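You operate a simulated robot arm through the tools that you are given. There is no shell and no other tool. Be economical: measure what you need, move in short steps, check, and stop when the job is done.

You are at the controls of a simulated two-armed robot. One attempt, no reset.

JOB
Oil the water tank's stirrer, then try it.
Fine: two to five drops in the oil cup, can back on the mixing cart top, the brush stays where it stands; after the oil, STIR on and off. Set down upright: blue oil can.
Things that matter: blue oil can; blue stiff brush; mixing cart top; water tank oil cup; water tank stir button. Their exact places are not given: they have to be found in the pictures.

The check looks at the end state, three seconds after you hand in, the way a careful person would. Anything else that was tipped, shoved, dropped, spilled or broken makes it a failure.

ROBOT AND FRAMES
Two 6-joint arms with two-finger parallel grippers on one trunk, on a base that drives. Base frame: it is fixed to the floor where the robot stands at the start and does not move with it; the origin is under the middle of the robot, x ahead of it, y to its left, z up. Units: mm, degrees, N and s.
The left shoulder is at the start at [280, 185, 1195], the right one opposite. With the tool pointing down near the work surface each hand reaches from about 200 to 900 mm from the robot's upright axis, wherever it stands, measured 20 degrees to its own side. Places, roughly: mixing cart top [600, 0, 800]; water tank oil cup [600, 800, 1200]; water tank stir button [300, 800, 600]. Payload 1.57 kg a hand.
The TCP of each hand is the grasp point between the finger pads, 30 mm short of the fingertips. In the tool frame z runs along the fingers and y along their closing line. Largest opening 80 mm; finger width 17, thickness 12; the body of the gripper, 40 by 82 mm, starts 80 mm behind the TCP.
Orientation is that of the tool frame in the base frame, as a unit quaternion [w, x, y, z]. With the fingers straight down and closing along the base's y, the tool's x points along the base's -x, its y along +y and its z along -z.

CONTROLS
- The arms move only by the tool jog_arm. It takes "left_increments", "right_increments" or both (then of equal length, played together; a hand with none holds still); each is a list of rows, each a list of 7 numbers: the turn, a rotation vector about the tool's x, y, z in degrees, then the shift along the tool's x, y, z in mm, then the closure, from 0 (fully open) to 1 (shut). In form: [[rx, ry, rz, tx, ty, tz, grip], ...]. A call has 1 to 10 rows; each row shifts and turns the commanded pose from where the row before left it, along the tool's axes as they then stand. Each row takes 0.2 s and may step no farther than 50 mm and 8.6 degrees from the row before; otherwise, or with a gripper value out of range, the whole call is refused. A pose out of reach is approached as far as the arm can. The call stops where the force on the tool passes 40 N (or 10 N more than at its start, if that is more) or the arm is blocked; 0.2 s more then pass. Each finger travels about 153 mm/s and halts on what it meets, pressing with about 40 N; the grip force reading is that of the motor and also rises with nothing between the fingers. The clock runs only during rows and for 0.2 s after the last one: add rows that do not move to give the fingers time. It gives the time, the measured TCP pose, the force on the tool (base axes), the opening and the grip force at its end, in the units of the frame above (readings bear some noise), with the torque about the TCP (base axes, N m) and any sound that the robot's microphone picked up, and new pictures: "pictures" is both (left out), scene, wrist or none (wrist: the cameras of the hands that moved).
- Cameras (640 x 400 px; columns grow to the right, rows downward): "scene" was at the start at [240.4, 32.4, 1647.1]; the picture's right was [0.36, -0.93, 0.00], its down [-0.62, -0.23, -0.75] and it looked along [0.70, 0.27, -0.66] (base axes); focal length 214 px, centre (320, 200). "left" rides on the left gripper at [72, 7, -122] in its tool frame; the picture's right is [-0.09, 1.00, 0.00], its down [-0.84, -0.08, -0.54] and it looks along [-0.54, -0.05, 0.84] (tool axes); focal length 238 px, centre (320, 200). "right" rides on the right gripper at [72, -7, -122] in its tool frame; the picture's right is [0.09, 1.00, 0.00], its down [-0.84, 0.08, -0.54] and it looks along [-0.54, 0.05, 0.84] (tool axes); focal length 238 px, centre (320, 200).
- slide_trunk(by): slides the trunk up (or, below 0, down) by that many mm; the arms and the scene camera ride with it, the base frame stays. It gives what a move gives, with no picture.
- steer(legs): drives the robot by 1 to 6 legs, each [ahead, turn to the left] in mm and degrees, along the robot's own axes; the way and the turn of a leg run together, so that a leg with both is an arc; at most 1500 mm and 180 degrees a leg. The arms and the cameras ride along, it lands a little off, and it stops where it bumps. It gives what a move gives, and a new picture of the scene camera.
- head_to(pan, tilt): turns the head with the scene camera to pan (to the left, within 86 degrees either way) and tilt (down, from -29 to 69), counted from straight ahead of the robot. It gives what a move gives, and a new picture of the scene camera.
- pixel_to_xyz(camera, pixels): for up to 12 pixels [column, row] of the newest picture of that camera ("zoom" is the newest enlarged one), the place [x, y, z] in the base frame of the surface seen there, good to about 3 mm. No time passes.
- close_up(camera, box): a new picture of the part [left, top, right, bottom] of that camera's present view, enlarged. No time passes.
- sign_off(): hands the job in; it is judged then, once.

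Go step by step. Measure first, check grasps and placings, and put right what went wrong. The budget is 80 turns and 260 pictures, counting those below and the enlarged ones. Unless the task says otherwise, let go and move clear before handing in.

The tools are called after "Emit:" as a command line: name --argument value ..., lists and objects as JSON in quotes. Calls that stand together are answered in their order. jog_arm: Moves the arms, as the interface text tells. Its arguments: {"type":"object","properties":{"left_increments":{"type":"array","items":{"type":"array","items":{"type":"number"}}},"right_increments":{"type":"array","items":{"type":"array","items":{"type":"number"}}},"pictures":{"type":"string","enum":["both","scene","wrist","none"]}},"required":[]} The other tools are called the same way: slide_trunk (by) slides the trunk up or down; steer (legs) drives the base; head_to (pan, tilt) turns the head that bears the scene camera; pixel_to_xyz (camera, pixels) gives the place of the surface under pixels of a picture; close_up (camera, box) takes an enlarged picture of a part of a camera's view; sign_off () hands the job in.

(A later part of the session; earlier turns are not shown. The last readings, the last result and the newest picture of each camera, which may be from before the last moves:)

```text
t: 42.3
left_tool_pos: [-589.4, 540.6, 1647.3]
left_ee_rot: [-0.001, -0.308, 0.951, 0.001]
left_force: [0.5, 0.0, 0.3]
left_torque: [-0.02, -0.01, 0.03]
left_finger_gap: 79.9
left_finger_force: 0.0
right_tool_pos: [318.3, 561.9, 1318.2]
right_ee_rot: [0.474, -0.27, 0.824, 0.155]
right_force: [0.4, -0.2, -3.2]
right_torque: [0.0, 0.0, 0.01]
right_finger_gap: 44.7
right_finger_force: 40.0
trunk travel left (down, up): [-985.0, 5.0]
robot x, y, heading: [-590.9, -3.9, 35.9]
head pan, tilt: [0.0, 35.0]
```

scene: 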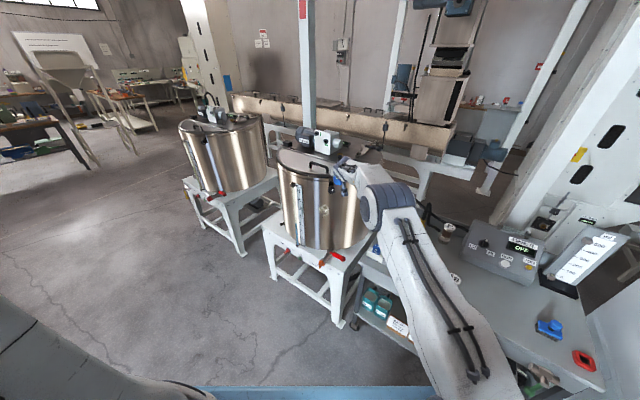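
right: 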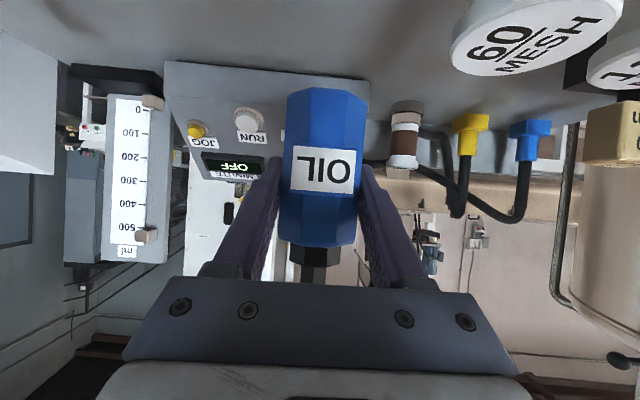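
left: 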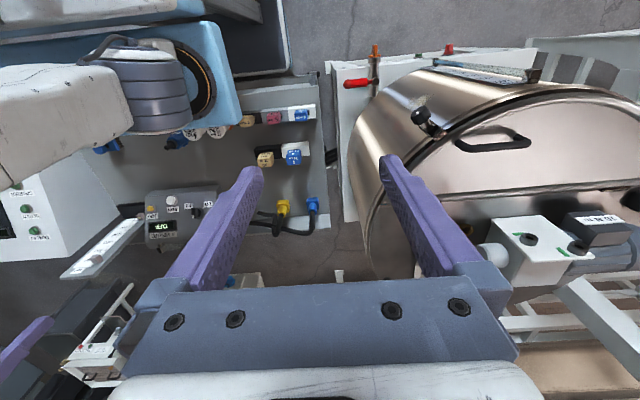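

Heading 35.9°, hand at [318,562,1318]. I'll raise the can 60 mm for clearance, correct the heading and drive so that the can hovers short of the cup.

Emit:
jog_arm --right_increments '[[0, 0, 0, -26, 0, -15, 0.5], [0, 0, 0, -26, 0, -15, 0.5]]' --pictures "none"

Emit:
steer --legs '[[0, -3.5], [270, 0]]'

```text
t: 42.9
left_tool_pos: [-589.5, 540.2, 1645.8]
left_ee_rot: [0.001, -0.308, 0.951, 0.0]
left_force: [-0.5, 0.5, 0.4]
left_torque: [-0.02, 0.0, -0.01]
left_finger_gap: 80.0
left_finger_force: 0.1
right_tool_pos: [316.8, 563.3, 1378.0]
right_ee_rot: [0.473, -0.27, 0.824, 0.154]
right_force: [-0.4, 0.0, -3.2]
right_torque: [-0.02, -0.01, -0.02]
right_finger_gap: 44.6
right_finger_force: 39.3
trunk travel left (down, up): [-985.0, 5.0]
robot x, y, heading: [-590.9, -3.6, 36.1]
head pan, tilt: [0.0, 35.0]
```

```text
t: 45.3
left_tool_pos: [-325.9, 691.0, 1647.3]
left_ee_rot: [0.0, -0.283, 0.959, 0.0]
left_force: [0.4, -0.3, -0.1]
left_torque: [-0.01, 0.0, -0.01]
left_finger_gap: 80.3
left_finger_force: 0.1
right_tool_pos: [582.1, 664.5, 1376.6]
right_ee_rot: [0.478, -0.247, 0.831, 0.141]
right_force: [0.7, 0.2, -2.7]
right_torque: [0.03, 0.03, 0.0]
right_finger_gap: 44.6
right_finger_force: 39.4
trunk travel left (down, up): [-985.0, 5.0]
robot x, y, heading: [-356.9, 152.0, 33.2]
head pan, tilt: [0.0, 35.0]
```

scene: 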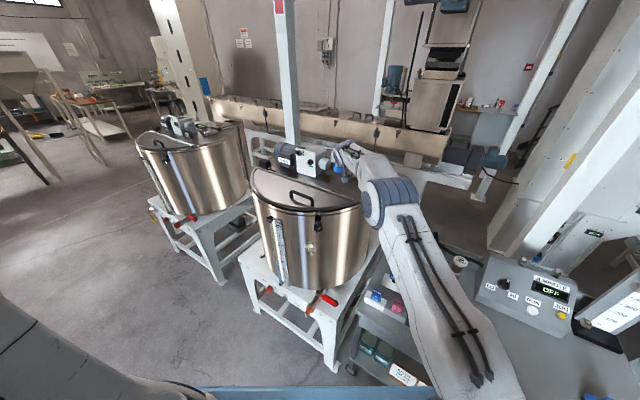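

Emit:
close_up --camera "scene" --box '[250, 135, 410, 235]'

Emit:
close_up --camera "right" --box '[0, 0, 640, 400]'

```text
4.00 times, centred on (330, 185) of scene
```

zoom: 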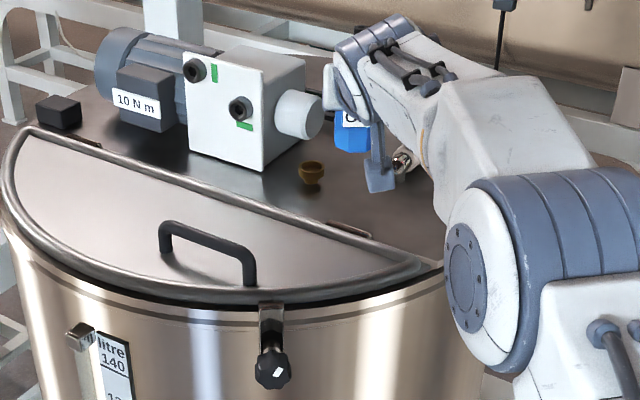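

```text
1.00 times, centred on (320, 200) of right (not enlarged: the box is as wide or as high as the picture)
```

zoom: 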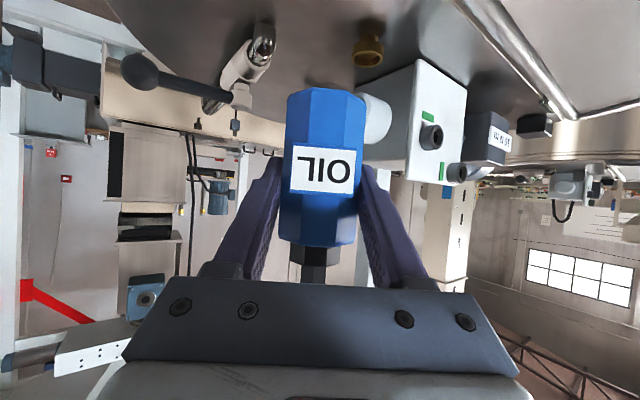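

Clear views of both the cup (wrist px [369,50]) and the gearbox. Measuring the cup from the wrist camera.

Emit:
close_up --camera "right" --box '[330, 20, 420, 80]'

Emit:
pixel_to_xyz --camera "right" --pixels '[[369, 40], [369, 47], [369, 60], [356, 48], [382, 48], [369, 53], [375, 100], [388, 125], [420, 65], [430, 90], [250, 95]]'

```text
6.67 times, centred on (375, 50) of right
```

zoom: 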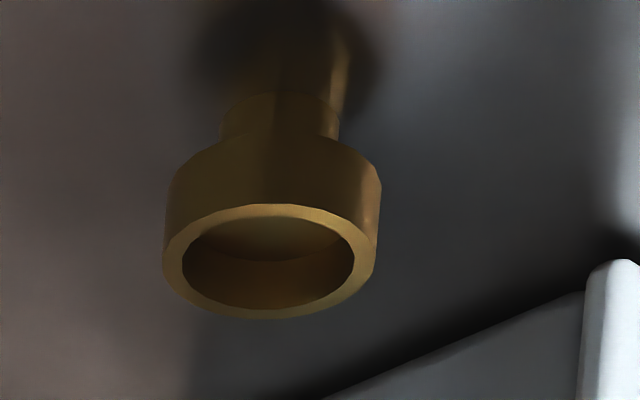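

```text
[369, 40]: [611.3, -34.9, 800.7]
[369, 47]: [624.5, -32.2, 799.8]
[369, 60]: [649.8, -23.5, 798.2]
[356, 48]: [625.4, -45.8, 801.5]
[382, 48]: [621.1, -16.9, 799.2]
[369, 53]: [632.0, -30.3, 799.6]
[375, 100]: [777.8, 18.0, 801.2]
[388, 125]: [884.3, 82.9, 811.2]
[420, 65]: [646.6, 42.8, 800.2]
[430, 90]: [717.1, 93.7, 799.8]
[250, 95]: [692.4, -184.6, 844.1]
```

Emit:
pixel_to_xyz --camera "zoom" --pixels '[[173, 262], [367, 262], [268, 211], [268, 312], [268, 270], [270, 120], [100, 100], [610, 290], [450, 350], [268, 160]]'

Emit:
close_up --camera "right" --box '[200, 0, 520, 200]'

Emit:
pixel_to_xyz --camera "zoom" --pixels '[[365, 235], [365, 275], [380, 210], [450, 180], [430, 350], [430, 130], [500, 140], [340, 190]]'

```text
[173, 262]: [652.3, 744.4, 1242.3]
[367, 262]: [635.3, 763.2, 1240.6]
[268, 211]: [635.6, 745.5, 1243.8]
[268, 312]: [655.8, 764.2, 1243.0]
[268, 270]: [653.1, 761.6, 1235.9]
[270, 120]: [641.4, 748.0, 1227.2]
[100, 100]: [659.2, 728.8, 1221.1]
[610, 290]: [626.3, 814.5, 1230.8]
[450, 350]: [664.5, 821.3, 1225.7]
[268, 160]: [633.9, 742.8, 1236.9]
```

```text
2.00 times, centred on (360, 100) of right
```

zoom: 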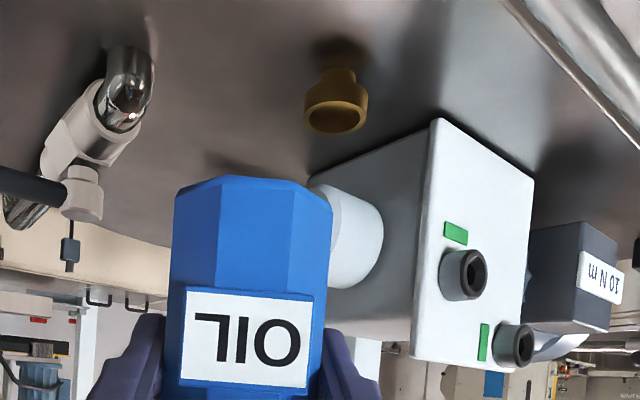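

```text
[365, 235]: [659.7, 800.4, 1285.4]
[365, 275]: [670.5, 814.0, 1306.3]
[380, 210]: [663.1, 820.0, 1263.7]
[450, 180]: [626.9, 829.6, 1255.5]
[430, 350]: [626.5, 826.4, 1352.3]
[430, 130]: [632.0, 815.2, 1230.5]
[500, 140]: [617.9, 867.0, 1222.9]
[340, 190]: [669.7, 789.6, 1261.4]
```

Cup rim centre is [644.5,754.3,1243], gearbox at y>790. I'll level the hand, then shift forward so the later roll brings the nozzle over the cup from the right side.

Emit:
jog_arm --right_increments '[[0, -7.6, 0, 0, 0, 0, 0.5], [0, -7.6, 0, 0, 0, 0, 0.5], [0, -7.6, 0, 0, 0, 0, 0.5], [0, -7.4, 0, 0, 0, 0, 0.5], [0, 0, 0, 0, -8.3, 45.4, 0.5], [0, 0, 0, 0, -8.3, 45.4, 0.5], [0, 0, 0, 0, -8.3, 45.4, 0.5], [0, 0, 0, 0, 0, 0, 0.5]]' --pictures "both"

```text
t: 47.1
left_tool_pos: [-324.3, 691.2, 1646.6]
left_ee_rot: [-0.001, -0.283, 0.959, 0.001]
left_force: [0.3, -0.2, 0.3]
left_torque: [-0.03, 0.03, 0.0]
left_finger_gap: 79.8
left_finger_force: 0.0
right_tool_pos: [656.4, 649.1, 1358.0]
right_ee_rot: [0.623, -0.202, 0.74, 0.154]
right_force: [0.3, -0.4, -3.4]
right_torque: [-0.01, 0.03, 0.0]
right_finger_gap: 44.5
right_finger_force: 39.6
right hand out of reach, approached as far as the arm can: row 2, 3, 5, 6, 7
trunk travel left (down, up): [-985.0, 5.0]
robot x, y, heading: [-359.8, 151.7, 33.1]
head pan, tilt: [0.0, 35.0]
```

scene: 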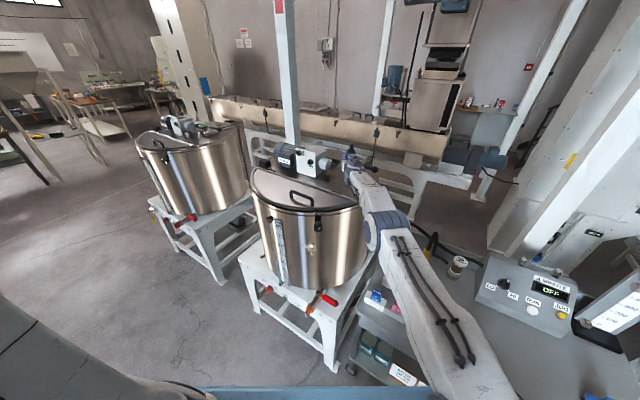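
right: 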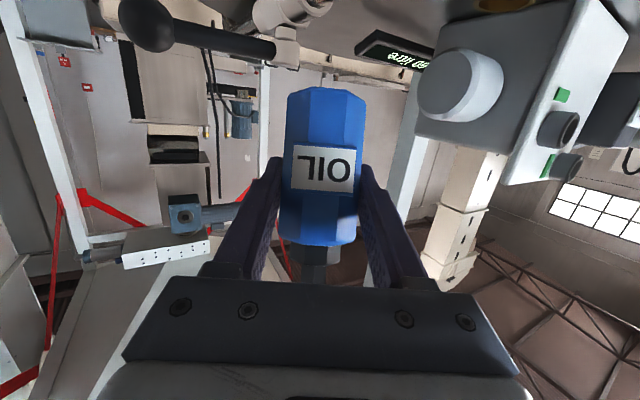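

The arm is at full stretch. I'll pull the hand back 180 mm, finish levelling, and then drive closer instead.

Emit:
jog_arm --right_increments '[[0, 0, 0, 0, 0, -45, 0.5], [0, 0, 0, 0, 0, -45, 0.5], [0, 0, 0, 0, 0, -45, 0.5], [0, 0, 0, 0, 0, -45, 0.5], [0, -5, 0, 0, 0, 0, 0.5], [0, -5, 0, 0, 0, 0, 0.5], [0, 0, 0, 0, 0, 0, 0.5]]' --pictures "scene"

```text
t: 48.7
left_tool_pos: [-325.6, 691.8, 1646.1]
left_ee_rot: [0.0, -0.282, 0.959, 0.001]
left_force: [-0.8, -0.1, 0.7]
left_torque: [0.02, -0.01, -0.01]
left_finger_gap: 80.1
left_finger_force: 0.1
right_tool_pos: [659.4, 646.7, 1356.9]
right_ee_rot: [0.686, -0.187, 0.683, 0.17]
right_force: [0.7, 0.2, -2.7]
right_torque: [-0.04, 0.02, -0.01]
right_finger_gap: 44.6
right_finger_force: 40.1
right hand out of reach, approached as far as the arm can: row 1, 2, 3, 4, 5
trunk travel left (down, up): [-985.0, 5.0]
robot x, y, heading: [-355.2, 151.7, 33.0]
head pan, tilt: [0.0, 35.0]
```

scene: 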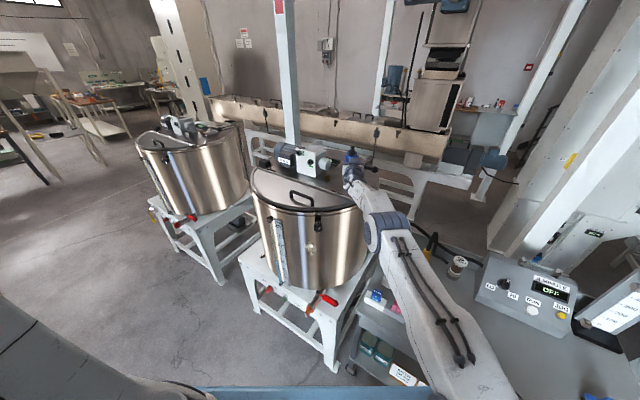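

The hand is level now but did not retract. Testing one small retract to see whether it moves.

Emit:
jog_arm --right_increments '[[0, 0, 0, 0, 0, -40, 0.5], [0, 0, 0, 0, 0, 0, 0.5]]' --pictures "none"

```text
t: 49.3
left_tool_pos: [-326.4, 691.2, 1646.6]
left_ee_rot: [0.0, -0.283, 0.959, 0.001]
left_force: [-0.1, -0.8, 0.4]
left_torque: [0.03, -0.02, 0.0]
left_finger_gap: 79.8
left_finger_force: 0.0
right_tool_pos: [620.5, 628.5, 1360.5]
right_ee_rot: [0.686, -0.187, 0.682, 0.169]
right_force: [-0.6, 0.7, -1.5]
right_torque: [-0.05, 0.04, -0.01]
right_finger_gap: 44.8
right_finger_force: 39.9
trunk travel left (down, up): [-985.0, 5.0]
robot x, y, heading: [-359.8, 152.0, 32.9]
head pan, tilt: [0.0, 35.0]
```

It retracts now. Pulling back 100 mm more, and trying part of the roll with the can (to 60°) well above the lid.

Emit:
jog_arm --right_increments '[[0, 0, 0, 0, 0, -45, 0.5], [0, 0, 0, 0, 0, -45, 0.5], [0, 0, -8, 0, 0, 0, 0.5], [0, 0, -8, 0, 0, 0, 0.5], [0, 0, -8, 0, 0, 0, 0.5], [0, 0, -8, 0, 0, 0, 0.5], [0, 0, 0, 0, 0, 0, 0.5]]' --pictures "scene"

```text
t: 50.9
left_tool_pos: [-325.6, 690.7, 1646.3]
left_ee_rot: [0.0, -0.282, 0.959, 0.001]
left_force: [0.7, 0.7, 0.9]
left_torque: [-0.01, 0.01, -0.02]
left_finger_gap: 79.9
left_finger_force: 0.1
right_tool_pos: [543.5, 583.0, 1357.6]
right_ee_rot: [0.705, -0.367, 0.606, -0.028]
right_force: [-0.9, 0.0, -3.0]
right_torque: [-0.01, 0.05, 0.0]
right_finger_gap: 44.8
right_finger_force: 40.2
trunk travel left (down, up): [-985.0, 5.0]
robot x, y, heading: [-356.0, 148.4, 32.8]
head pan, tilt: [0.0, 35.0]
```

scene: 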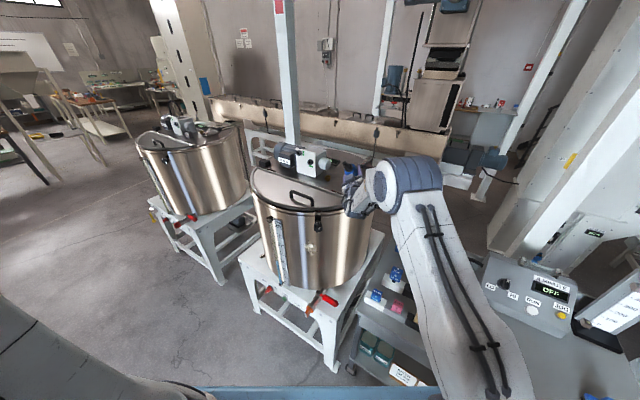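

Rolling works with the hand level. Checking the elbow's place and other heights before driving closer.

Emit:
pixel_to_xyz --camera "scene" --pixels '[[410, 170], [380, 185], [370, 200], [395, 215], [440, 190], [375, 148], [352, 205]]'

Emit:
jog_arm --right_increments '[[0, 0, -8, 0, 0, 0, 0.5], [0, 0, -8, 0, 0, 0, 0.5], [0, 0, -8, 0, 0, 0, 0.5], [0, 0, -8, 0, 0, 0, 0.5], [0, 0, 0, 0, 0, 0, 0.5]]' --pictures "both"

```text
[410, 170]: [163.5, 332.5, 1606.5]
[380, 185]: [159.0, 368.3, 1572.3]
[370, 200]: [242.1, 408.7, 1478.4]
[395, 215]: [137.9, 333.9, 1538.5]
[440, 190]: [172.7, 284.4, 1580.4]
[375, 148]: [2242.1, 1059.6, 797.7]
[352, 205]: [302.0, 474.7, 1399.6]
```

```text
t: 52.1
left_tool_pos: [-326.6, 691.3, 1646.4]
left_ee_rot: [0.0, -0.283, 0.959, 0.001]
left_force: [0.4, -0.3, 0.4]
left_torque: [0.01, 0.01, -0.01]
left_finger_gap: 80.2
left_finger_force: 0.0
right_tool_pos: [543.6, 581.9, 1359.3]
right_ee_rot: [0.67, -0.52, 0.481, -0.222]
right_force: [0.2, -0.7, -3.5]
right_torque: [-0.02, 0.06, 0.01]
right_finger_gap: 44.9
right_finger_force: 40.0
trunk travel left (down, up): [-985.0, 5.0]
robot x, y, heading: [-359.4, 150.4, 33.0]
head pan, tilt: [0.0, 35.0]
```

scene: 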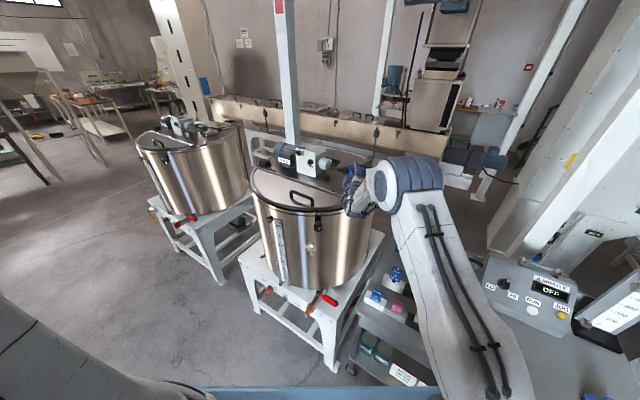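
right: 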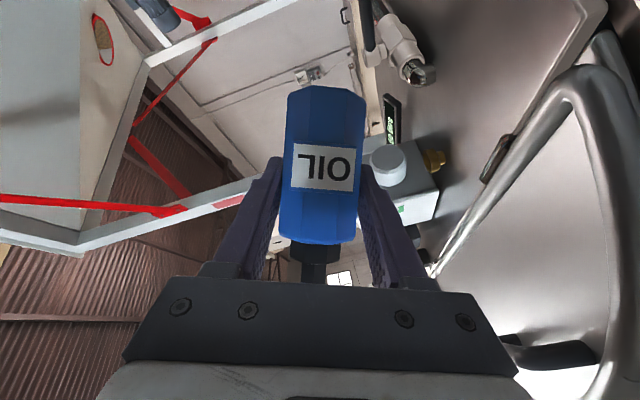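

The elbow stays high (z≈1580), so there is no hazard below. Driving forward about 195 mm to bring the nozzle near the cup.

Emit:
steer --legs '[[195, 1.0]]'

Emit:
close_up --camera "right" --box '[0, 0, 640, 400]'

```text
t: 53.7
left_tool_pos: [-172.3, 801.3, 1646.4]
left_ee_rot: [0.0, -0.292, 0.956, 0.002]
left_force: [0.0, 0.3, 0.7]
left_torque: [-0.03, -0.04, 0.02]
left_finger_gap: 80.1
left_finger_force: 0.0
right_tool_pos: [698.7, 710.3, 1357.5]
right_ee_rot: [0.672, -0.525, 0.476, -0.214]
right_force: [0.1, 0.2, -3.3]
right_torque: [0.05, 0.01, -0.04]
right_finger_gap: 44.6
right_finger_force: 40.5
trunk travel left (down, up): [-985.0, 5.0]
robot x, y, heading: [-189.8, 260.0, 34.2]
head pan, tilt: [0.0, 35.0]
```

scene: 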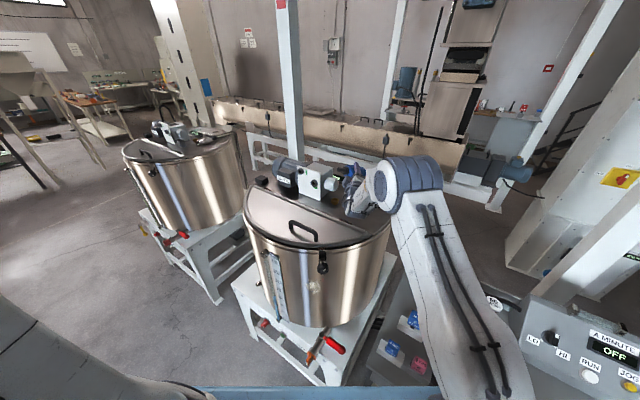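

```text
1.00 times, centred on (320, 200) of right (not enlarged: the box is as wide or as high as the picture)
```

zoom: 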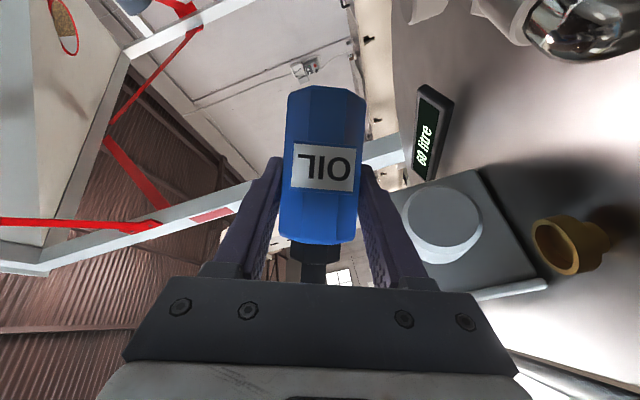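

Nozzle tip is estimated at [638,746,1386], near above the cup. Verifying with an enlarged scene view.

Emit:
close_up --camera "scene" --box '[300, 150, 400, 213]'

```text
6.35 times, centred on (350, 182) of scene
```

zoom: 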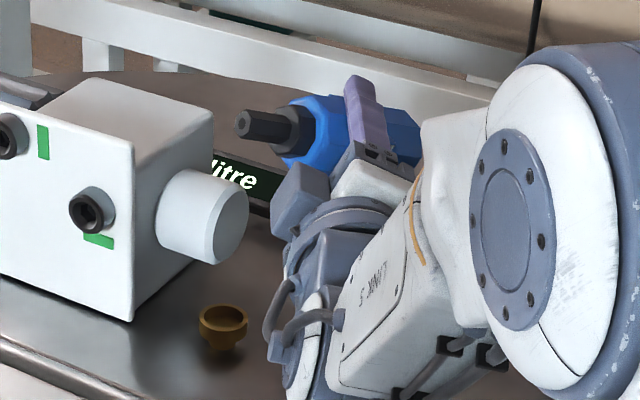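

Emit:
pixel_to_xyz --camera "zoom" --pixels '[[241, 122], [241, 130], [258, 126], [270, 127], [290, 132], [222, 325], [222, 310], [300, 100], [430, 130]]'

```text
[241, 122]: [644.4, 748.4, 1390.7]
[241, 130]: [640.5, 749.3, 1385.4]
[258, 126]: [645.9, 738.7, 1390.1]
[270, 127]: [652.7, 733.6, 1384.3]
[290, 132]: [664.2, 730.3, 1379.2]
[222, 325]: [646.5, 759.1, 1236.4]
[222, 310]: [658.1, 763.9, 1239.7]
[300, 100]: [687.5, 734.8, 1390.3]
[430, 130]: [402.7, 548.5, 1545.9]
```

Tip measured at about [642,749,1388]. Lowering 47 mm with a small correction onto the cup, then rolling to about 89°.

Emit:
jog_arm --right_increments '[[0, 0, 0, 8.2, 22, 2.5, 0.5], [0, 0, 0, 8.2, 22, 2.5, 0.5], [0, 0, -8, 0, 0, 0, 0.5], [0, 0, -8, 0, 0, 0, 0.5], [0, 0, -8, 0, 0, 0, 0.5], [0, 0, 0, 0, 0, 0, 0.5]]' --pictures "wrist"

Emit:
close_up --camera "scene" --box '[300, 150, 400, 213]'

Emit:
pixel_to_xyz --camera "zoom" --pixels '[[222, 325], [235, 200], [240, 205], [245, 210], [250, 205], [255, 215], [265, 205]]'

```text
t: 55.1
left_tool_pos: [-171.5, 801.0, 1646.1]
left_ee_rot: [-0.001, -0.292, 0.956, 0.001]
left_force: [0.7, 0.1, 0.0]
left_torque: [0.0, 0.02, 0.0]
left_finger_gap: 80.0
left_finger_force: 0.0
right_tool_pos: [701.7, 715.7, 1312.2]
right_ee_rot: [0.613, -0.611, 0.358, -0.351]
right_force: [-0.2, 0.0, -1.9]
right_torque: [-0.04, 0.05, 0.01]
right_finger_gap: 44.6
right_finger_force: 39.9
trunk travel left (down, up): [-985.0, 5.0]
robot x, y, heading: [-191.1, 260.2, 34.4]
head pan, tilt: [0.0, 35.0]
```

right: 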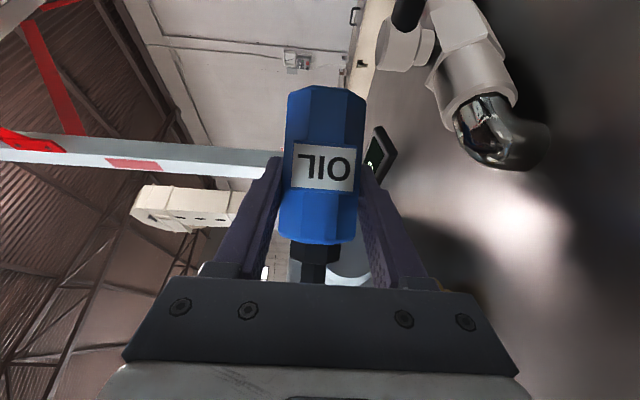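

```text
6.35 times, centred on (350, 182) of scene
```

zoom: 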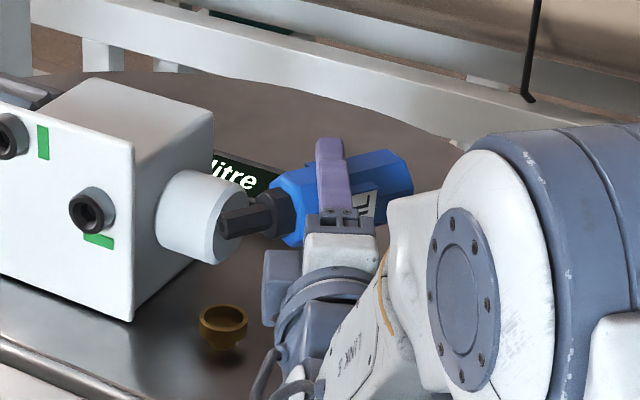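

```text
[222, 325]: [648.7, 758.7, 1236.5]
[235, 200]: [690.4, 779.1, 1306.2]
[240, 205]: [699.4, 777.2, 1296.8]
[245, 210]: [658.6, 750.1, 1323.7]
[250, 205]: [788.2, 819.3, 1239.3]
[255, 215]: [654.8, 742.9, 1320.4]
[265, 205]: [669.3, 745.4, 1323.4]
```

Nozzle is horizontal, tip predicted at [640,759,1314]; checking it against the picture (zoom px [226,224]).

Emit:
pixel_to_xyz --camera "zoom" --pixels '[[224, 222], [226, 228], [232, 222], [240, 225], [228, 215], [205, 220], [222, 180]]'

```text
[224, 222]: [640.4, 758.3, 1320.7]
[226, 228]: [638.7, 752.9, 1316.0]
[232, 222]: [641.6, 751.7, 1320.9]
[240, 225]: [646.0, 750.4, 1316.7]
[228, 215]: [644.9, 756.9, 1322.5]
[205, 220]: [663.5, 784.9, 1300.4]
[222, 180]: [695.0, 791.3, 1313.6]
```

Tip matches the estimate. Nudging it onto the cup axis and rolling to about 105°, then watching for drops.

Emit:
jog_arm --right_increments '[[0, 0, 0, 5.1, 0, 2.8, 0.5], [0, 0, -8, 0, 0, 0, 0.5], [0, 0, -8, -2, 0, 0, 0.5], [0, 0, 0, 0, 0, 0, 0.5]]' --pictures "none"

Emit:
close_up --camera "scene" --box '[310, 165, 374, 205]'

```text
t: 56.1
left_tool_pos: [-171.3, 800.5, 1646.7]
left_ee_rot: [-0.001, -0.292, 0.956, 0.001]
left_force: [-0.1, -0.7, 0.0]
left_torque: [0.0, 0.01, 0.01]
left_finger_gap: 80.1
left_finger_force: 0.0
right_tool_pos: [703.5, 715.5, 1311.7]
right_ee_rot: [-0.556, 0.656, -0.27, 0.433]
right_force: [0.4, -0.1, -3.5]
right_torque: [0.02, 0.04, 0.0]
right_finger_gap: 44.7
right_finger_force: 40.2
trunk travel left (down, up): [-985.0, 5.0]
robot x, y, heading: [-193.6, 255.5, 34.4]
head pan, tilt: [0.0, 35.0]
```

```text
10.00 times, centred on (342, 185) of scene
```

zoom: 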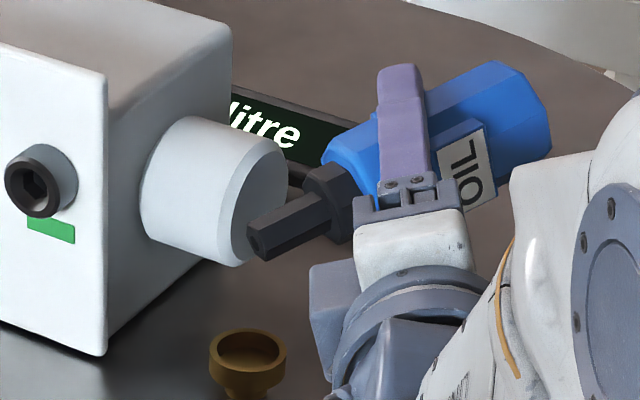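

No drops yet; tip estimated at [643,757,1294]. Rolling on to about 121°.

Emit:
jog_arm --right_increments '[[0, 0, -8, -1.8, -0.8, 0, 0.5], [0, 0, -8, -1.8, -0.8, 0, 0.5], [0, 0, 0, 0, 0, 0, 0.5]]' --pictures "none"

Emit:
close_up --camera "scene" --box '[310, 165, 374, 205]'

Emit:
pixel_to_xyz --camera "zoom" --pixels '[[255, 282], [260, 290], [270, 280], [247, 345], [247, 360], [222, 350], [275, 350]]'

```text
t: 56.9
left_tool_pos: [-171.7, 800.4, 1645.1]
left_ee_rot: [0.0, -0.292, 0.956, 0.001]
left_force: [0.0, 0.2, 0.0]
left_torque: [0.0, 0.0, -0.03]
left_finger_gap: 80.0
left_finger_force: 0.1
right_tool_pos: [703.9, 719.7, 1311.1]
right_ee_rot: [-0.492, 0.687, -0.175, 0.506]
right_force: [0.3, -1.0, -2.6]
right_torque: [0.02, 0.0, 0.03]
right_finger_gap: 44.9
right_finger_force: 40.2
trunk travel left (down, up): [-985.0, 5.0]
robot x, y, heading: [-192.9, 259.0, 34.1]
head pan, tilt: [0.0, 35.0]
```

```text
10.00 times, centred on (342, 185) of scene
```

zoom: 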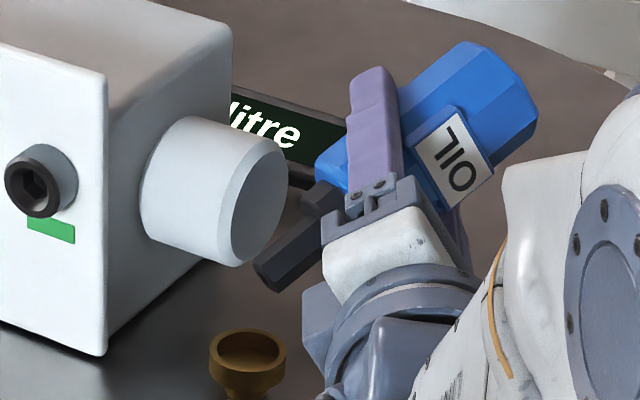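

```text
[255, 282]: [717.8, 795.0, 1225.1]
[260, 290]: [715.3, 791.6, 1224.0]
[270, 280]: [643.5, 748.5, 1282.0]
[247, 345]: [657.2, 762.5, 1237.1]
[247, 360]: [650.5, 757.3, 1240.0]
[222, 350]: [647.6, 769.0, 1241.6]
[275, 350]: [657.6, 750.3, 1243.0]
```

Tip is around [643,752,1282], still dry. Rolling to about 137° with the tip held over the cup.

Emit:
jog_arm --right_increments '[[0, 0, -8, -4.8, -3.6, 0, 0.5], [0, 0, -8, -4.8, -3.8, 0, 0.5], [0, 0, 0, 0, 0, 0, 0.5]]' --pictures "none"

Emit:
close_up --camera "scene" --box '[310, 165, 374, 205]'

Emit:
pixel_to_xyz --camera "zoom" --pixels '[[265, 312], [270, 300], [275, 305], [280, 300], [290, 280]]'

```text
t: 57.7
left_tool_pos: [-173.2, 800.6, 1647.3]
left_ee_rot: [-0.001, -0.292, 0.956, 0.001]
left_force: [-0.1, 0.7, -1.1]
left_torque: [-0.01, 0.0, 0.03]
left_finger_gap: 80.2
left_finger_force: 0.1
right_tool_pos: [697.2, 728.4, 1312.6]
right_ee_rot: [-0.418, 0.704, -0.076, 0.569]
right_force: [-0.5, 0.4, -2.9]
right_torque: [0.01, 0.05, 0.0]
right_finger_gap: 44.6
right_finger_force: 40.2
trunk travel left (down, up): [-985.0, 5.0]
robot x, y, heading: [-194.7, 262.8, 34.3]
head pan, tilt: [0.0, 35.0]
```

```text
10.00 times, centred on (342, 185) of scene
```

zoom: 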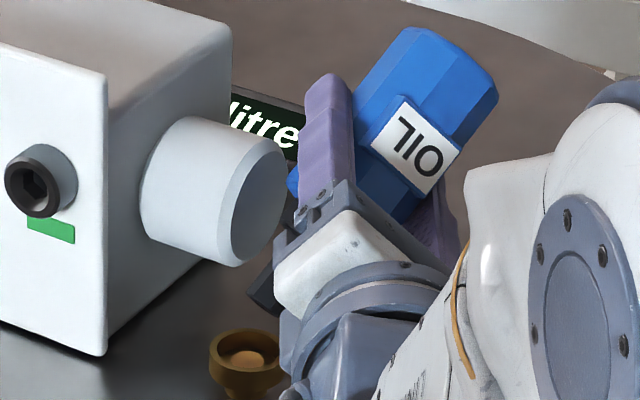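

```text
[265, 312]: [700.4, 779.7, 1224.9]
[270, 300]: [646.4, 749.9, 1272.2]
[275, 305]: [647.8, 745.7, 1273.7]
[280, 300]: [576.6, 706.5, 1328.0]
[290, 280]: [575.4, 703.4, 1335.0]
```

A lighter oil spot now shows in the cup (zoom px [245,358]) so dripping has begun. Enlarging the cup before any more time passes.

Emit:
close_up --camera "scene" --box '[326, 194, 342, 204]'

Emit:
pixel_to_xyz --camera "zoom" --pixels '[[340, 250], [330, 240], [360, 250], [340, 200], [310, 270]]'

```text
16.00 times, centred on (334, 199) of scene
```

zoom: 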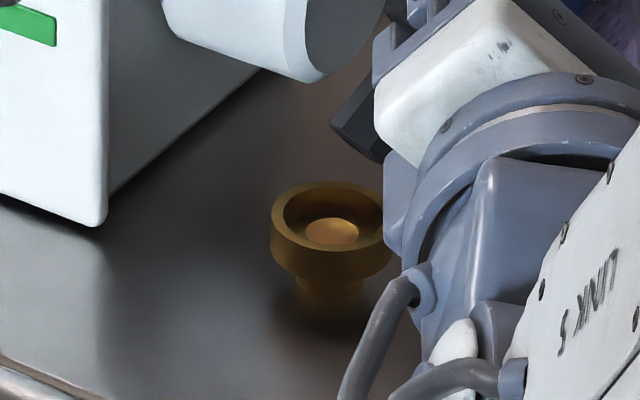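

```text
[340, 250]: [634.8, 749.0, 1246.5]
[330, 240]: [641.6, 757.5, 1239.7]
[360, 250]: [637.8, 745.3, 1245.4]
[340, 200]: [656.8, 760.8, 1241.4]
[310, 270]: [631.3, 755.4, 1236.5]
```

Waiting 0.4 s and comparing the oil disc.

Emit:
jog_arm --right_increments '[[0, 0, 0, 0, 0, 0, 0.5]]' --pictures "none"

Emit:
close_up --camera "scene" --box '[326, 194, 342, 204]'

```text
t: 58.1
left_tool_pos: [-172.6, 800.9, 1647.1]
left_ee_rot: [0.0, -0.292, 0.957, 0.0]
left_force: [0.2, -0.3, -0.6]
left_torque: [0.01, 0.02, 0.01]
left_finger_gap: 79.8
left_finger_force: 0.0
right_tool_pos: [697.9, 728.8, 1313.2]
right_ee_rot: [-0.417, 0.704, -0.076, 0.569]
right_force: [-0.4, 0.4, -1.8]
right_torque: [-0.03, 0.07, 0.02]
right_finger_gap: 44.8
right_finger_force: 39.8
trunk travel left (down, up): [-985.0, 5.0]
robot x, y, heading: [-189.2, 261.0, 34.0]
head pan, tilt: [0.0, 35.0]
```

```text
16.00 times, centred on (334, 199) of scene
```

zoom: 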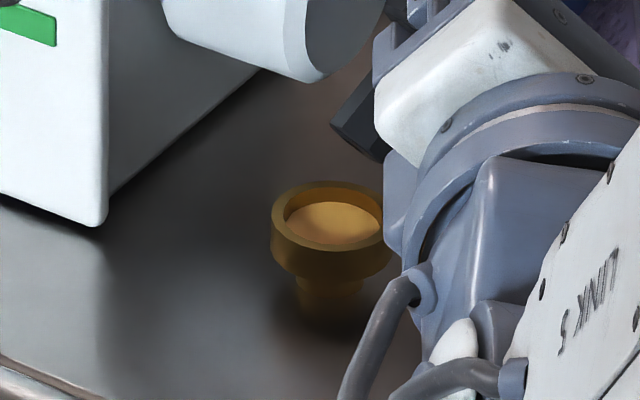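

The oil disc has grown to about twice the width. That is likely two to three drops, so I roll back now.

Emit:
jog_arm --right_increments '[[0, 0, 8.5, 4.8, 3.8, 0, 0.5], [0, 0, 8.5, 4.8, 3.6, 0, 0.5], [0, 0, 8.5, 1.8, 0.8, 0, 0.5], [0, 0, 8.5, 1.8, 0.8, 0, 0.5], [0, 0, 0, 0, 0, 0, 0.5]]' --pictures "none"

Emit:
close_up --camera "scene" --box '[326, 194, 342, 204]'

Emit:
close_up --camera "scene" --box '[310, 165, 374, 205]'

```text
t: 59.3
left_tool_pos: [-172.2, 801.2, 1646.0]
left_ee_rot: [0.0, -0.292, 0.956, 0.001]
left_force: [0.2, 0.0, 0.5]
left_torque: [0.01, 0.0, -0.01]
left_finger_gap: 79.9
left_finger_force: 0.1
right_tool_pos: [704.7, 715.8, 1314.0]
right_ee_rot: [-0.565, 0.65, -0.282, 0.422]
right_force: [-0.6, -0.2, -2.5]
right_torque: [-0.01, 0.07, 0.02]
right_finger_gap: 44.6
right_finger_force: 40.0
trunk travel left (down, up): [-985.0, 5.0]
robot x, y, heading: [-190.8, 258.7, 33.9]
head pan, tilt: [0.0, 35.0]
```

```text
16.00 times, centred on (334, 199) of scene
```

zoom: 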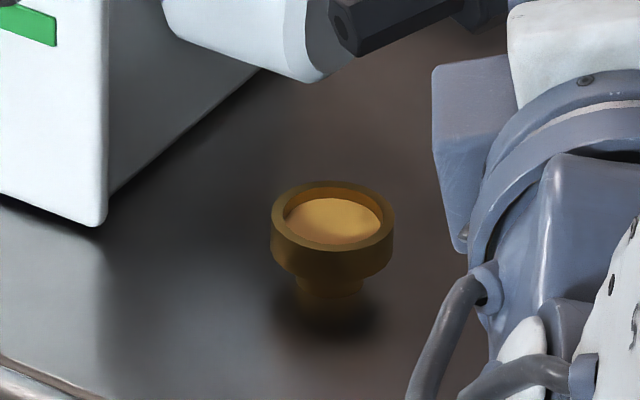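

```text
10.00 times, centred on (342, 185) of scene
```

zoom: 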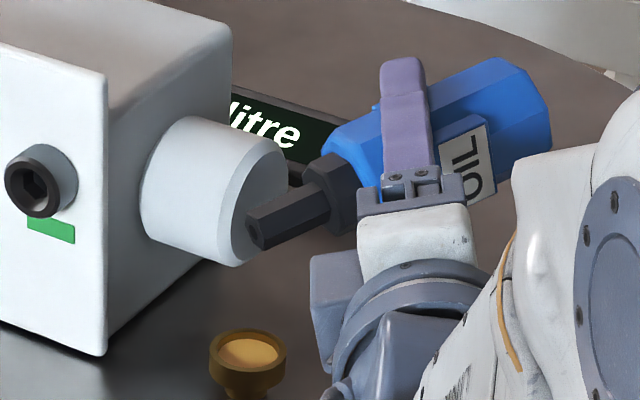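

The oil level is a touch higher, about three drops, all in the cup and none on the lid. Raising 80 mm, rolling partway back, then backing away.

Emit:
jog_arm --right_increments '[[0, 0, 0, 9, -39, 0, 0.5], [0, 0, 0, 9, -39, 0, 0.5], [0, 0, 8, 0, 0, 0, 0.5], [0, 0, 8, 0, 0, 0, 0.5], [0, 0, 8, 0, 0, 0, 0.5], [0, 0, 8, 0, 0, 0, 0.5], [0, 0, 8, 0, 0, 0, 0.5]]' --pictures "none"

Emit:
steer --legs '[[-200, -1]]'

Emit:
close_up --camera "scene" --box '[260, 130, 420, 230]'

```text
t: 60.9
left_tool_pos: [-172.3, 801.6, 1646.5]
left_ee_rot: [0.0, -0.293, 0.956, 0.001]
left_force: [1.2, 0.0, 0.7]
left_torque: [-0.01, -0.01, 0.01]
left_finger_gap: 79.8
left_finger_force: 0.1
right_tool_pos: [705.4, 716.3, 1393.9]
right_ee_rot: [0.676, -0.515, 0.486, -0.203]
right_force: [0.8, 0.9, -2.4]
right_torque: [0.02, 0.02, 0.03]
right_finger_gap: 44.6
right_finger_force: 39.6
trunk travel left (down, up): [-985.0, 5.0]
robot x, y, heading: [-195.0, 262.2, 34.4]
head pan, tilt: [0.0, 35.0]
```

```text
t: 62.5
left_tool_pos: [-336.0, 685.9, 1646.2]
left_ee_rot: [-0.001, -0.285, 0.959, 0.0]
left_force: [-0.1, -0.7, -0.3]
left_torque: [0.03, 0.0, -0.01]
left_finger_gap: 80.2
left_finger_force: 0.2
right_tool_pos: [540.2, 586.5, 1394.4]
right_ee_rot: [0.674, -0.513, 0.489, -0.207]
right_force: [-1.5, 0.4, -1.8]
right_torque: [0.0, 0.06, 0.0]
right_finger_gap: 44.6
right_finger_force: 39.8
trunk travel left (down, up): [-985.0, 5.0]
robot x, y, heading: [-365.0, 143.8, 33.3]
head pan, tilt: [0.0, 35.0]
```

scene: 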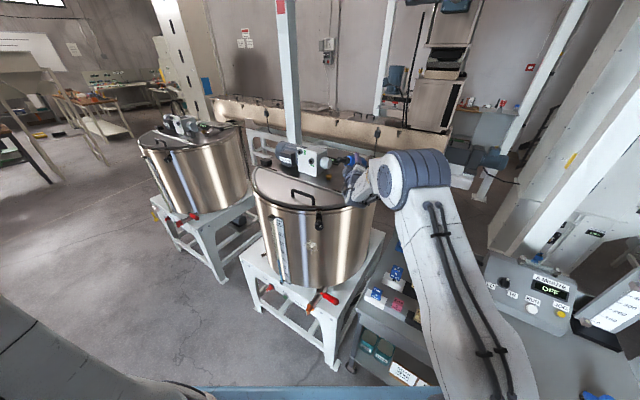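

```text
4.00 times, centred on (340, 180) of scene
```

zoom: 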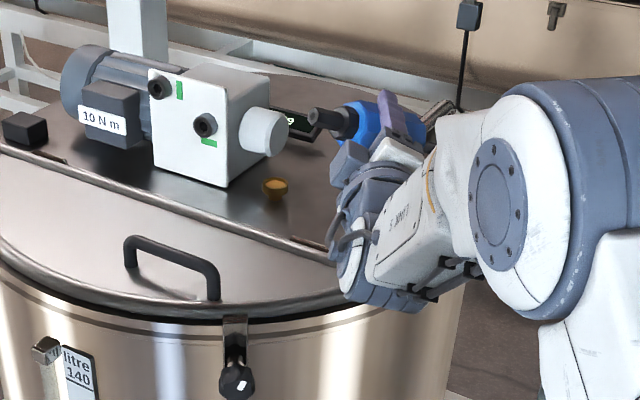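

Clean lid, oil visible in the cup. Rolling the can fully upright again.

Emit:
jog_arm --right_increments '[[0, 0, 8, 0, 0, 0, 0.5], [0, 0, 8, 0, 0, 0, 0.5], [0, 0, 8, 0, 0, 0, 0.5], [0, 0, 8, 0, 0, 0, 0.5], [0, 0, 8, 0, 0, 0, 0.5], [0, 0, 8, 0, 0, 0, 0.5], [0, 0, 8, 0, 0, 0, 0.5], [0, 0, 7.5, 0, 0, 0, 0.5], [0, 7.5, 0, 0, 0, 0, 0.5], [0, 7.5, 0, 0, 0, 0, 0.5]]' --pictures "none"

Emit:
jog_arm --right_increments '[[0, 7.5, 0, 0, 0, 0, 0.5], [0, 7.5, 0, 0, 0, 0, 0.5], [0, 0, 0, 0, 0, 0, 0.5]]' --pictures "wrist"

```text
t: 64.7
left_tool_pos: [-336.2, 685.2, 1646.8]
left_ee_rot: [0.0, -0.284, 0.959, 0.001]
left_force: [-0.4, 0.0, -0.2]
left_torque: [-0.01, -0.01, 0.04]
left_finger_gap: 79.9
left_finger_force: 0.0
right_tool_pos: [539.0, 586.0, 1394.4]
right_ee_rot: [0.587, -0.2, 0.77, 0.154]
right_force: [-0.3, -0.1, -2.0]
right_torque: [-0.01, 0.03, 0.03]
right_finger_gap: 44.8
right_finger_force: 40.0
trunk travel left (down, up): [-985.0, 5.0]
robot x, y, heading: [-367.1, 145.6, 33.3]
head pan, tilt: [0.0, 35.0]
```

```text
t: 65.5
left_tool_pos: [-335.3, 685.8, 1646.6]
left_ee_rot: [0.001, -0.283, 0.959, 0.001]
left_force: [0.2, 0.4, 0.3]
left_torque: [0.03, 0.02, 0.01]
left_finger_gap: 80.2
left_finger_force: 0.0
right_tool_pos: [542.7, 583.1, 1393.6]
right_ee_rot: [0.511, -0.208, 0.824, 0.124]
right_force: [-0.4, -0.5, -3.4]
right_torque: [-0.01, 0.02, 0.01]
right_finger_gap: 44.7
right_finger_force: 40.4
right hand out of reach, approached as far as the arm can: row 2
trunk travel left (down, up): [-985.0, 5.0]
robot x, y, heading: [-363.8, 144.2, 33.0]
head pan, tilt: [0.0, 35.0]
```

right: 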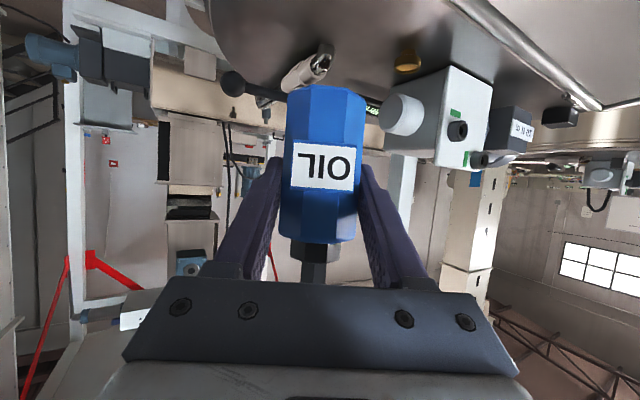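

The can is upright in the hand again. Retracing to the cart: back out, turn to heading 0, and lower the trunk.

Emit:
steer --legs '[[-270, 0], [0, -33]]'

Emit:
slide_trunk --by -345

Emit:
head_to --pan -5 --tilt 45

```text
t: 69.0
left_tool_pos: [-279.6, 434.0, 1647.0]
left_ee_rot: [0.0, -0.007, 1.0, 0.001]
left_force: [0.2, -0.1, -0.6]
left_torque: [0.0, -0.02, -0.02]
left_finger_gap: 79.9
left_finger_force: 0.1
right_tool_pos: [404.0, -124.8, 1392.3]
right_ee_rot: [0.525, 0.029, 0.851, -0.023]
right_force: [-0.2, -0.7, -2.4]
right_torque: [0.01, -0.02, 0.03]
right_finger_gap: 44.7
right_finger_force: 40.0
trunk travel left (down, up): [-985.0, 5.0]
robot x, y, heading: [-593.5, -6.7, 0.4]
head pan, tilt: [0.0, 35.0]
```

scene: 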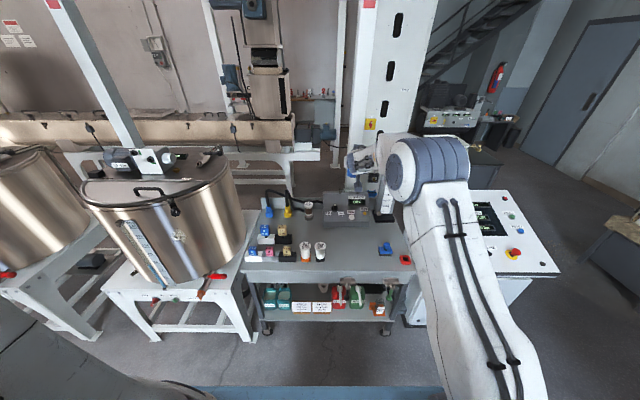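

```text
t: 72.4
left_tool_pos: [-282.5, 431.9, 1301.6]
left_ee_rot: [0.0, -0.007, 1.0, 0.0]
left_force: [-0.1, 0.1, 0.1]
left_torque: [0.03, 0.0, 0.02]
left_finger_gap: 80.2
left_finger_force: 0.0
right_tool_pos: [404.1, -124.6, 1048.3]
right_ee_rot: [0.525, 0.03, 0.851, -0.024]
right_force: [-0.3, -0.7, -1.8]
right_torque: [0.01, 0.0, 0.01]
right_finger_gap: 45.0
right_finger_force: 40.0
trunk travel left (down, up): [-640.0, 350.0]
robot x, y, heading: [-593.9, -7.9, 0.9]
head pan, tilt: [0.0, 35.0]
```

```text
t: 73.1
left_tool_pos: [-281.5, 433.3, 1302.6]
left_ee_rot: [0.0, -0.007, 1.0, 0.0]
left_force: [0.2, 0.0, 0.4]
left_torque: [0.02, 0.02, -0.02]
left_finger_gap: 80.1
left_finger_force: 0.1
right_tool_pos: [403.8, -125.6, 1048.6]
right_ee_rot: [0.525, 0.029, 0.85, -0.023]
right_force: [0.5, 0.1, -2.8]
right_torque: [0.01, 0.01, 0.0]
right_finger_gap: 44.6
right_finger_force: 39.8
trunk travel left (down, up): [-640.0, 350.0]
robot x, y, heading: [-595.9, -7.9, 0.5]
head pan, tilt: [-5.0, 45.0]
```

scene: 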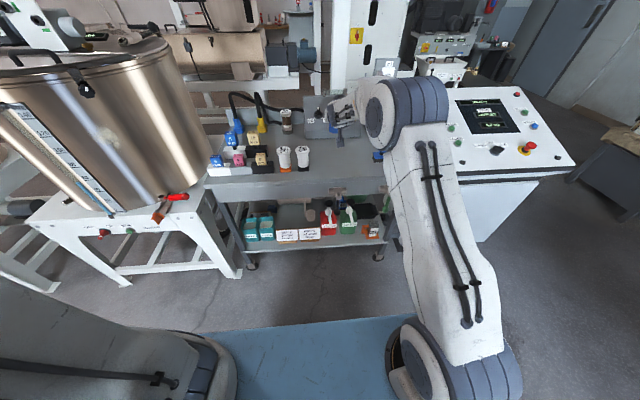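

Correcting the small orientation error and moving to a hover 46 mm above the can's old spot.

Emit:
jog_arm --right_increments '[[-3.9, 3.4, -1.6, 0, 0, 0, 0.5], [0, 0, 0, 22.9, 11.5, 34.3, 0.5], [0, 0, 0, 22.9, 11.5, 34.3, 0.5], [0, 0, 0, 22.9, 11.5, 34.3, 0.5], [0, 0, 0, 22.9, 11.5, 34.3, 0.5], [0, 0, 0, 0, 0, 0, 0.5]]' --pictures "both"

```text
t: 74.5
left_tool_pos: [-282.1, 432.6, 1301.2]
left_ee_rot: [0.0, -0.005, 1.0, 0.001]
left_force: [-0.2, 0.2, -0.6]
left_torque: [-0.03, 0.04, -0.01]
left_finger_gap: 80.1
left_finger_force: 0.0
right_tool_pos: [476.9, -79.8, 899.1]
right_ee_rot: [0.499, 0.0, 0.867, -0.001]
right_force: [0.3, -0.6, -2.4]
right_torque: [0.03, 0.01, 0.02]
right_finger_gap: 44.7
right_finger_force: 40.0
trunk travel left (down, up): [-640.0, 350.0]
robot x, y, heading: [-596.9, -5.9, 0.5]
head pan, tilt: [-5.0, 45.0]
```

scene: 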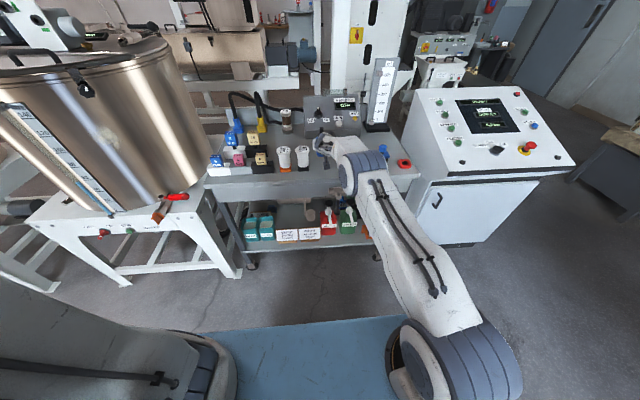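
right: 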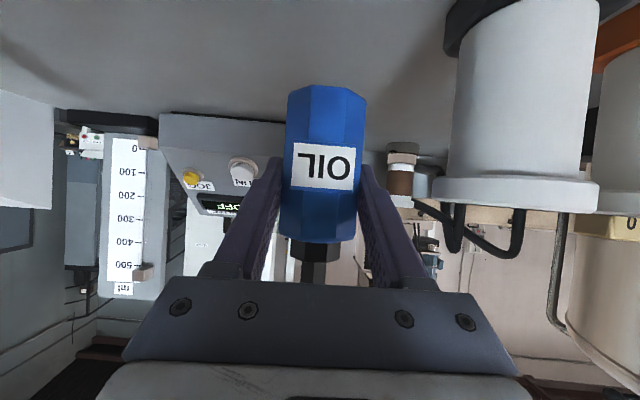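

Exact at [477,-80,899]. Lowering 43 mm in small steps, watching the force.

Emit:
jog_arm --right_increments '[[0, 0, 0, 17.3, 0, 10, 0.5], [0, 0, 0, 13, 0, 7.5, 0.5], [0, 0, 0, 6.9, 0, 4, 0.5], [0, 0, 0, 0, 0, 0, 0.5]]' --pictures "none"

```text
t: 75.5
left_tool_pos: [-280.5, 433.9, 1301.1]
left_ee_rot: [0.0, -0.006, 1.0, 0.001]
left_force: [-0.1, 0.3, 0.4]
left_torque: [-0.02, -0.02, -0.01]
left_finger_gap: 79.9
left_finger_force: 0.1
right_tool_pos: [474.5, -78.9, 858.1]
right_ee_rot: [0.5, 0.001, 0.866, -0.001]
right_force: [-0.2, -1.0, -2.6]
right_torque: [0.0, 0.02, 0.0]
right_finger_gap: 44.9
right_finger_force: 39.7
trunk travel left (down, up): [-640.0, 350.0]
robot x, y, heading: [-591.6, -5.5, 0.8]
head pan, tilt: [-5.0, 45.0]
```

Still carrying the weight (-2.6 N) at z 858. Lowering 2 mm at a time until contact.

Emit:
jog_arm --right_increments '[[0, 0, 0, 1.7, 0, 1, 0.5], [0, 0, 0, 1.3, 0, 0.75, 0.5], [0, 0, 0, 0, 0, 0, 0.5]]' --pictures "none"

```text
t: 76.3
left_tool_pos: [-282.2, 431.6, 1301.8]
left_ee_rot: [-0.001, -0.006, 1.0, 0.0]
left_force: [-0.5, -0.4, 0.1]
left_torque: [0.02, -0.03, -0.01]
left_finger_gap: 80.1
left_finger_force: 0.0
right_tool_pos: [476.6, -79.7, 856.1]
right_ee_rot: [0.501, 0.001, 0.866, -0.001]
right_force: [1.2, 0.0, 4.6]
right_torque: [0.09, 0.09, 0.0]
right_finger_gap: 44.7
right_finger_force: 40.4
trunk travel left (down, up): [-640.0, 350.0]
robot x, y, heading: [-594.2, -8.4, 0.5]
head pan, tilt: [-5.0, 45.0]
```

Contact (+4.6 N up). Opening to 64 mm.

Emit:
jog_arm --right_increments '[[0, 0, 0, 0, 0, 0, 0.4], [0, 0, 0, 0, 0, 0, 0.2], [0, 0, 0, 0, 0, 0, 0.2], [0, 0, 0, 0, 0, 0, 0.2]]' --pictures "wrist"

```text
t: 77.3
left_tool_pos: [-281.6, 433.9, 1300.6]
left_ee_rot: [0.001, -0.006, 1.0, 0.001]
left_force: [0.1, 0.3, -0.1]
left_torque: [0.01, -0.01, -0.03]
left_finger_gap: 80.1
left_finger_force: 0.0
right_tool_pos: [476.8, -77.7, 853.5]
right_ee_rot: [0.5, 0.001, 0.866, -0.001]
right_force: [0.8, 0.2, 0.1]
right_torque: [0.04, -0.01, 0.0]
right_finger_gap: 64.1
right_finger_force: 0.1
trunk travel left (down, up): [-640.0, 350.0]
robot x, y, heading: [-592.3, -8.2, 0.4]
head pan, tilt: [-5.0, 45.0]
```

right: 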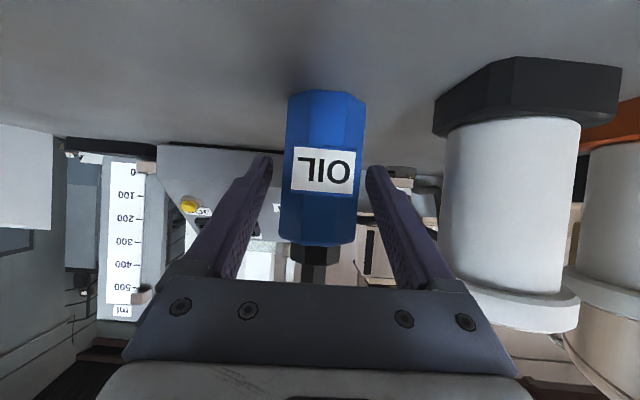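

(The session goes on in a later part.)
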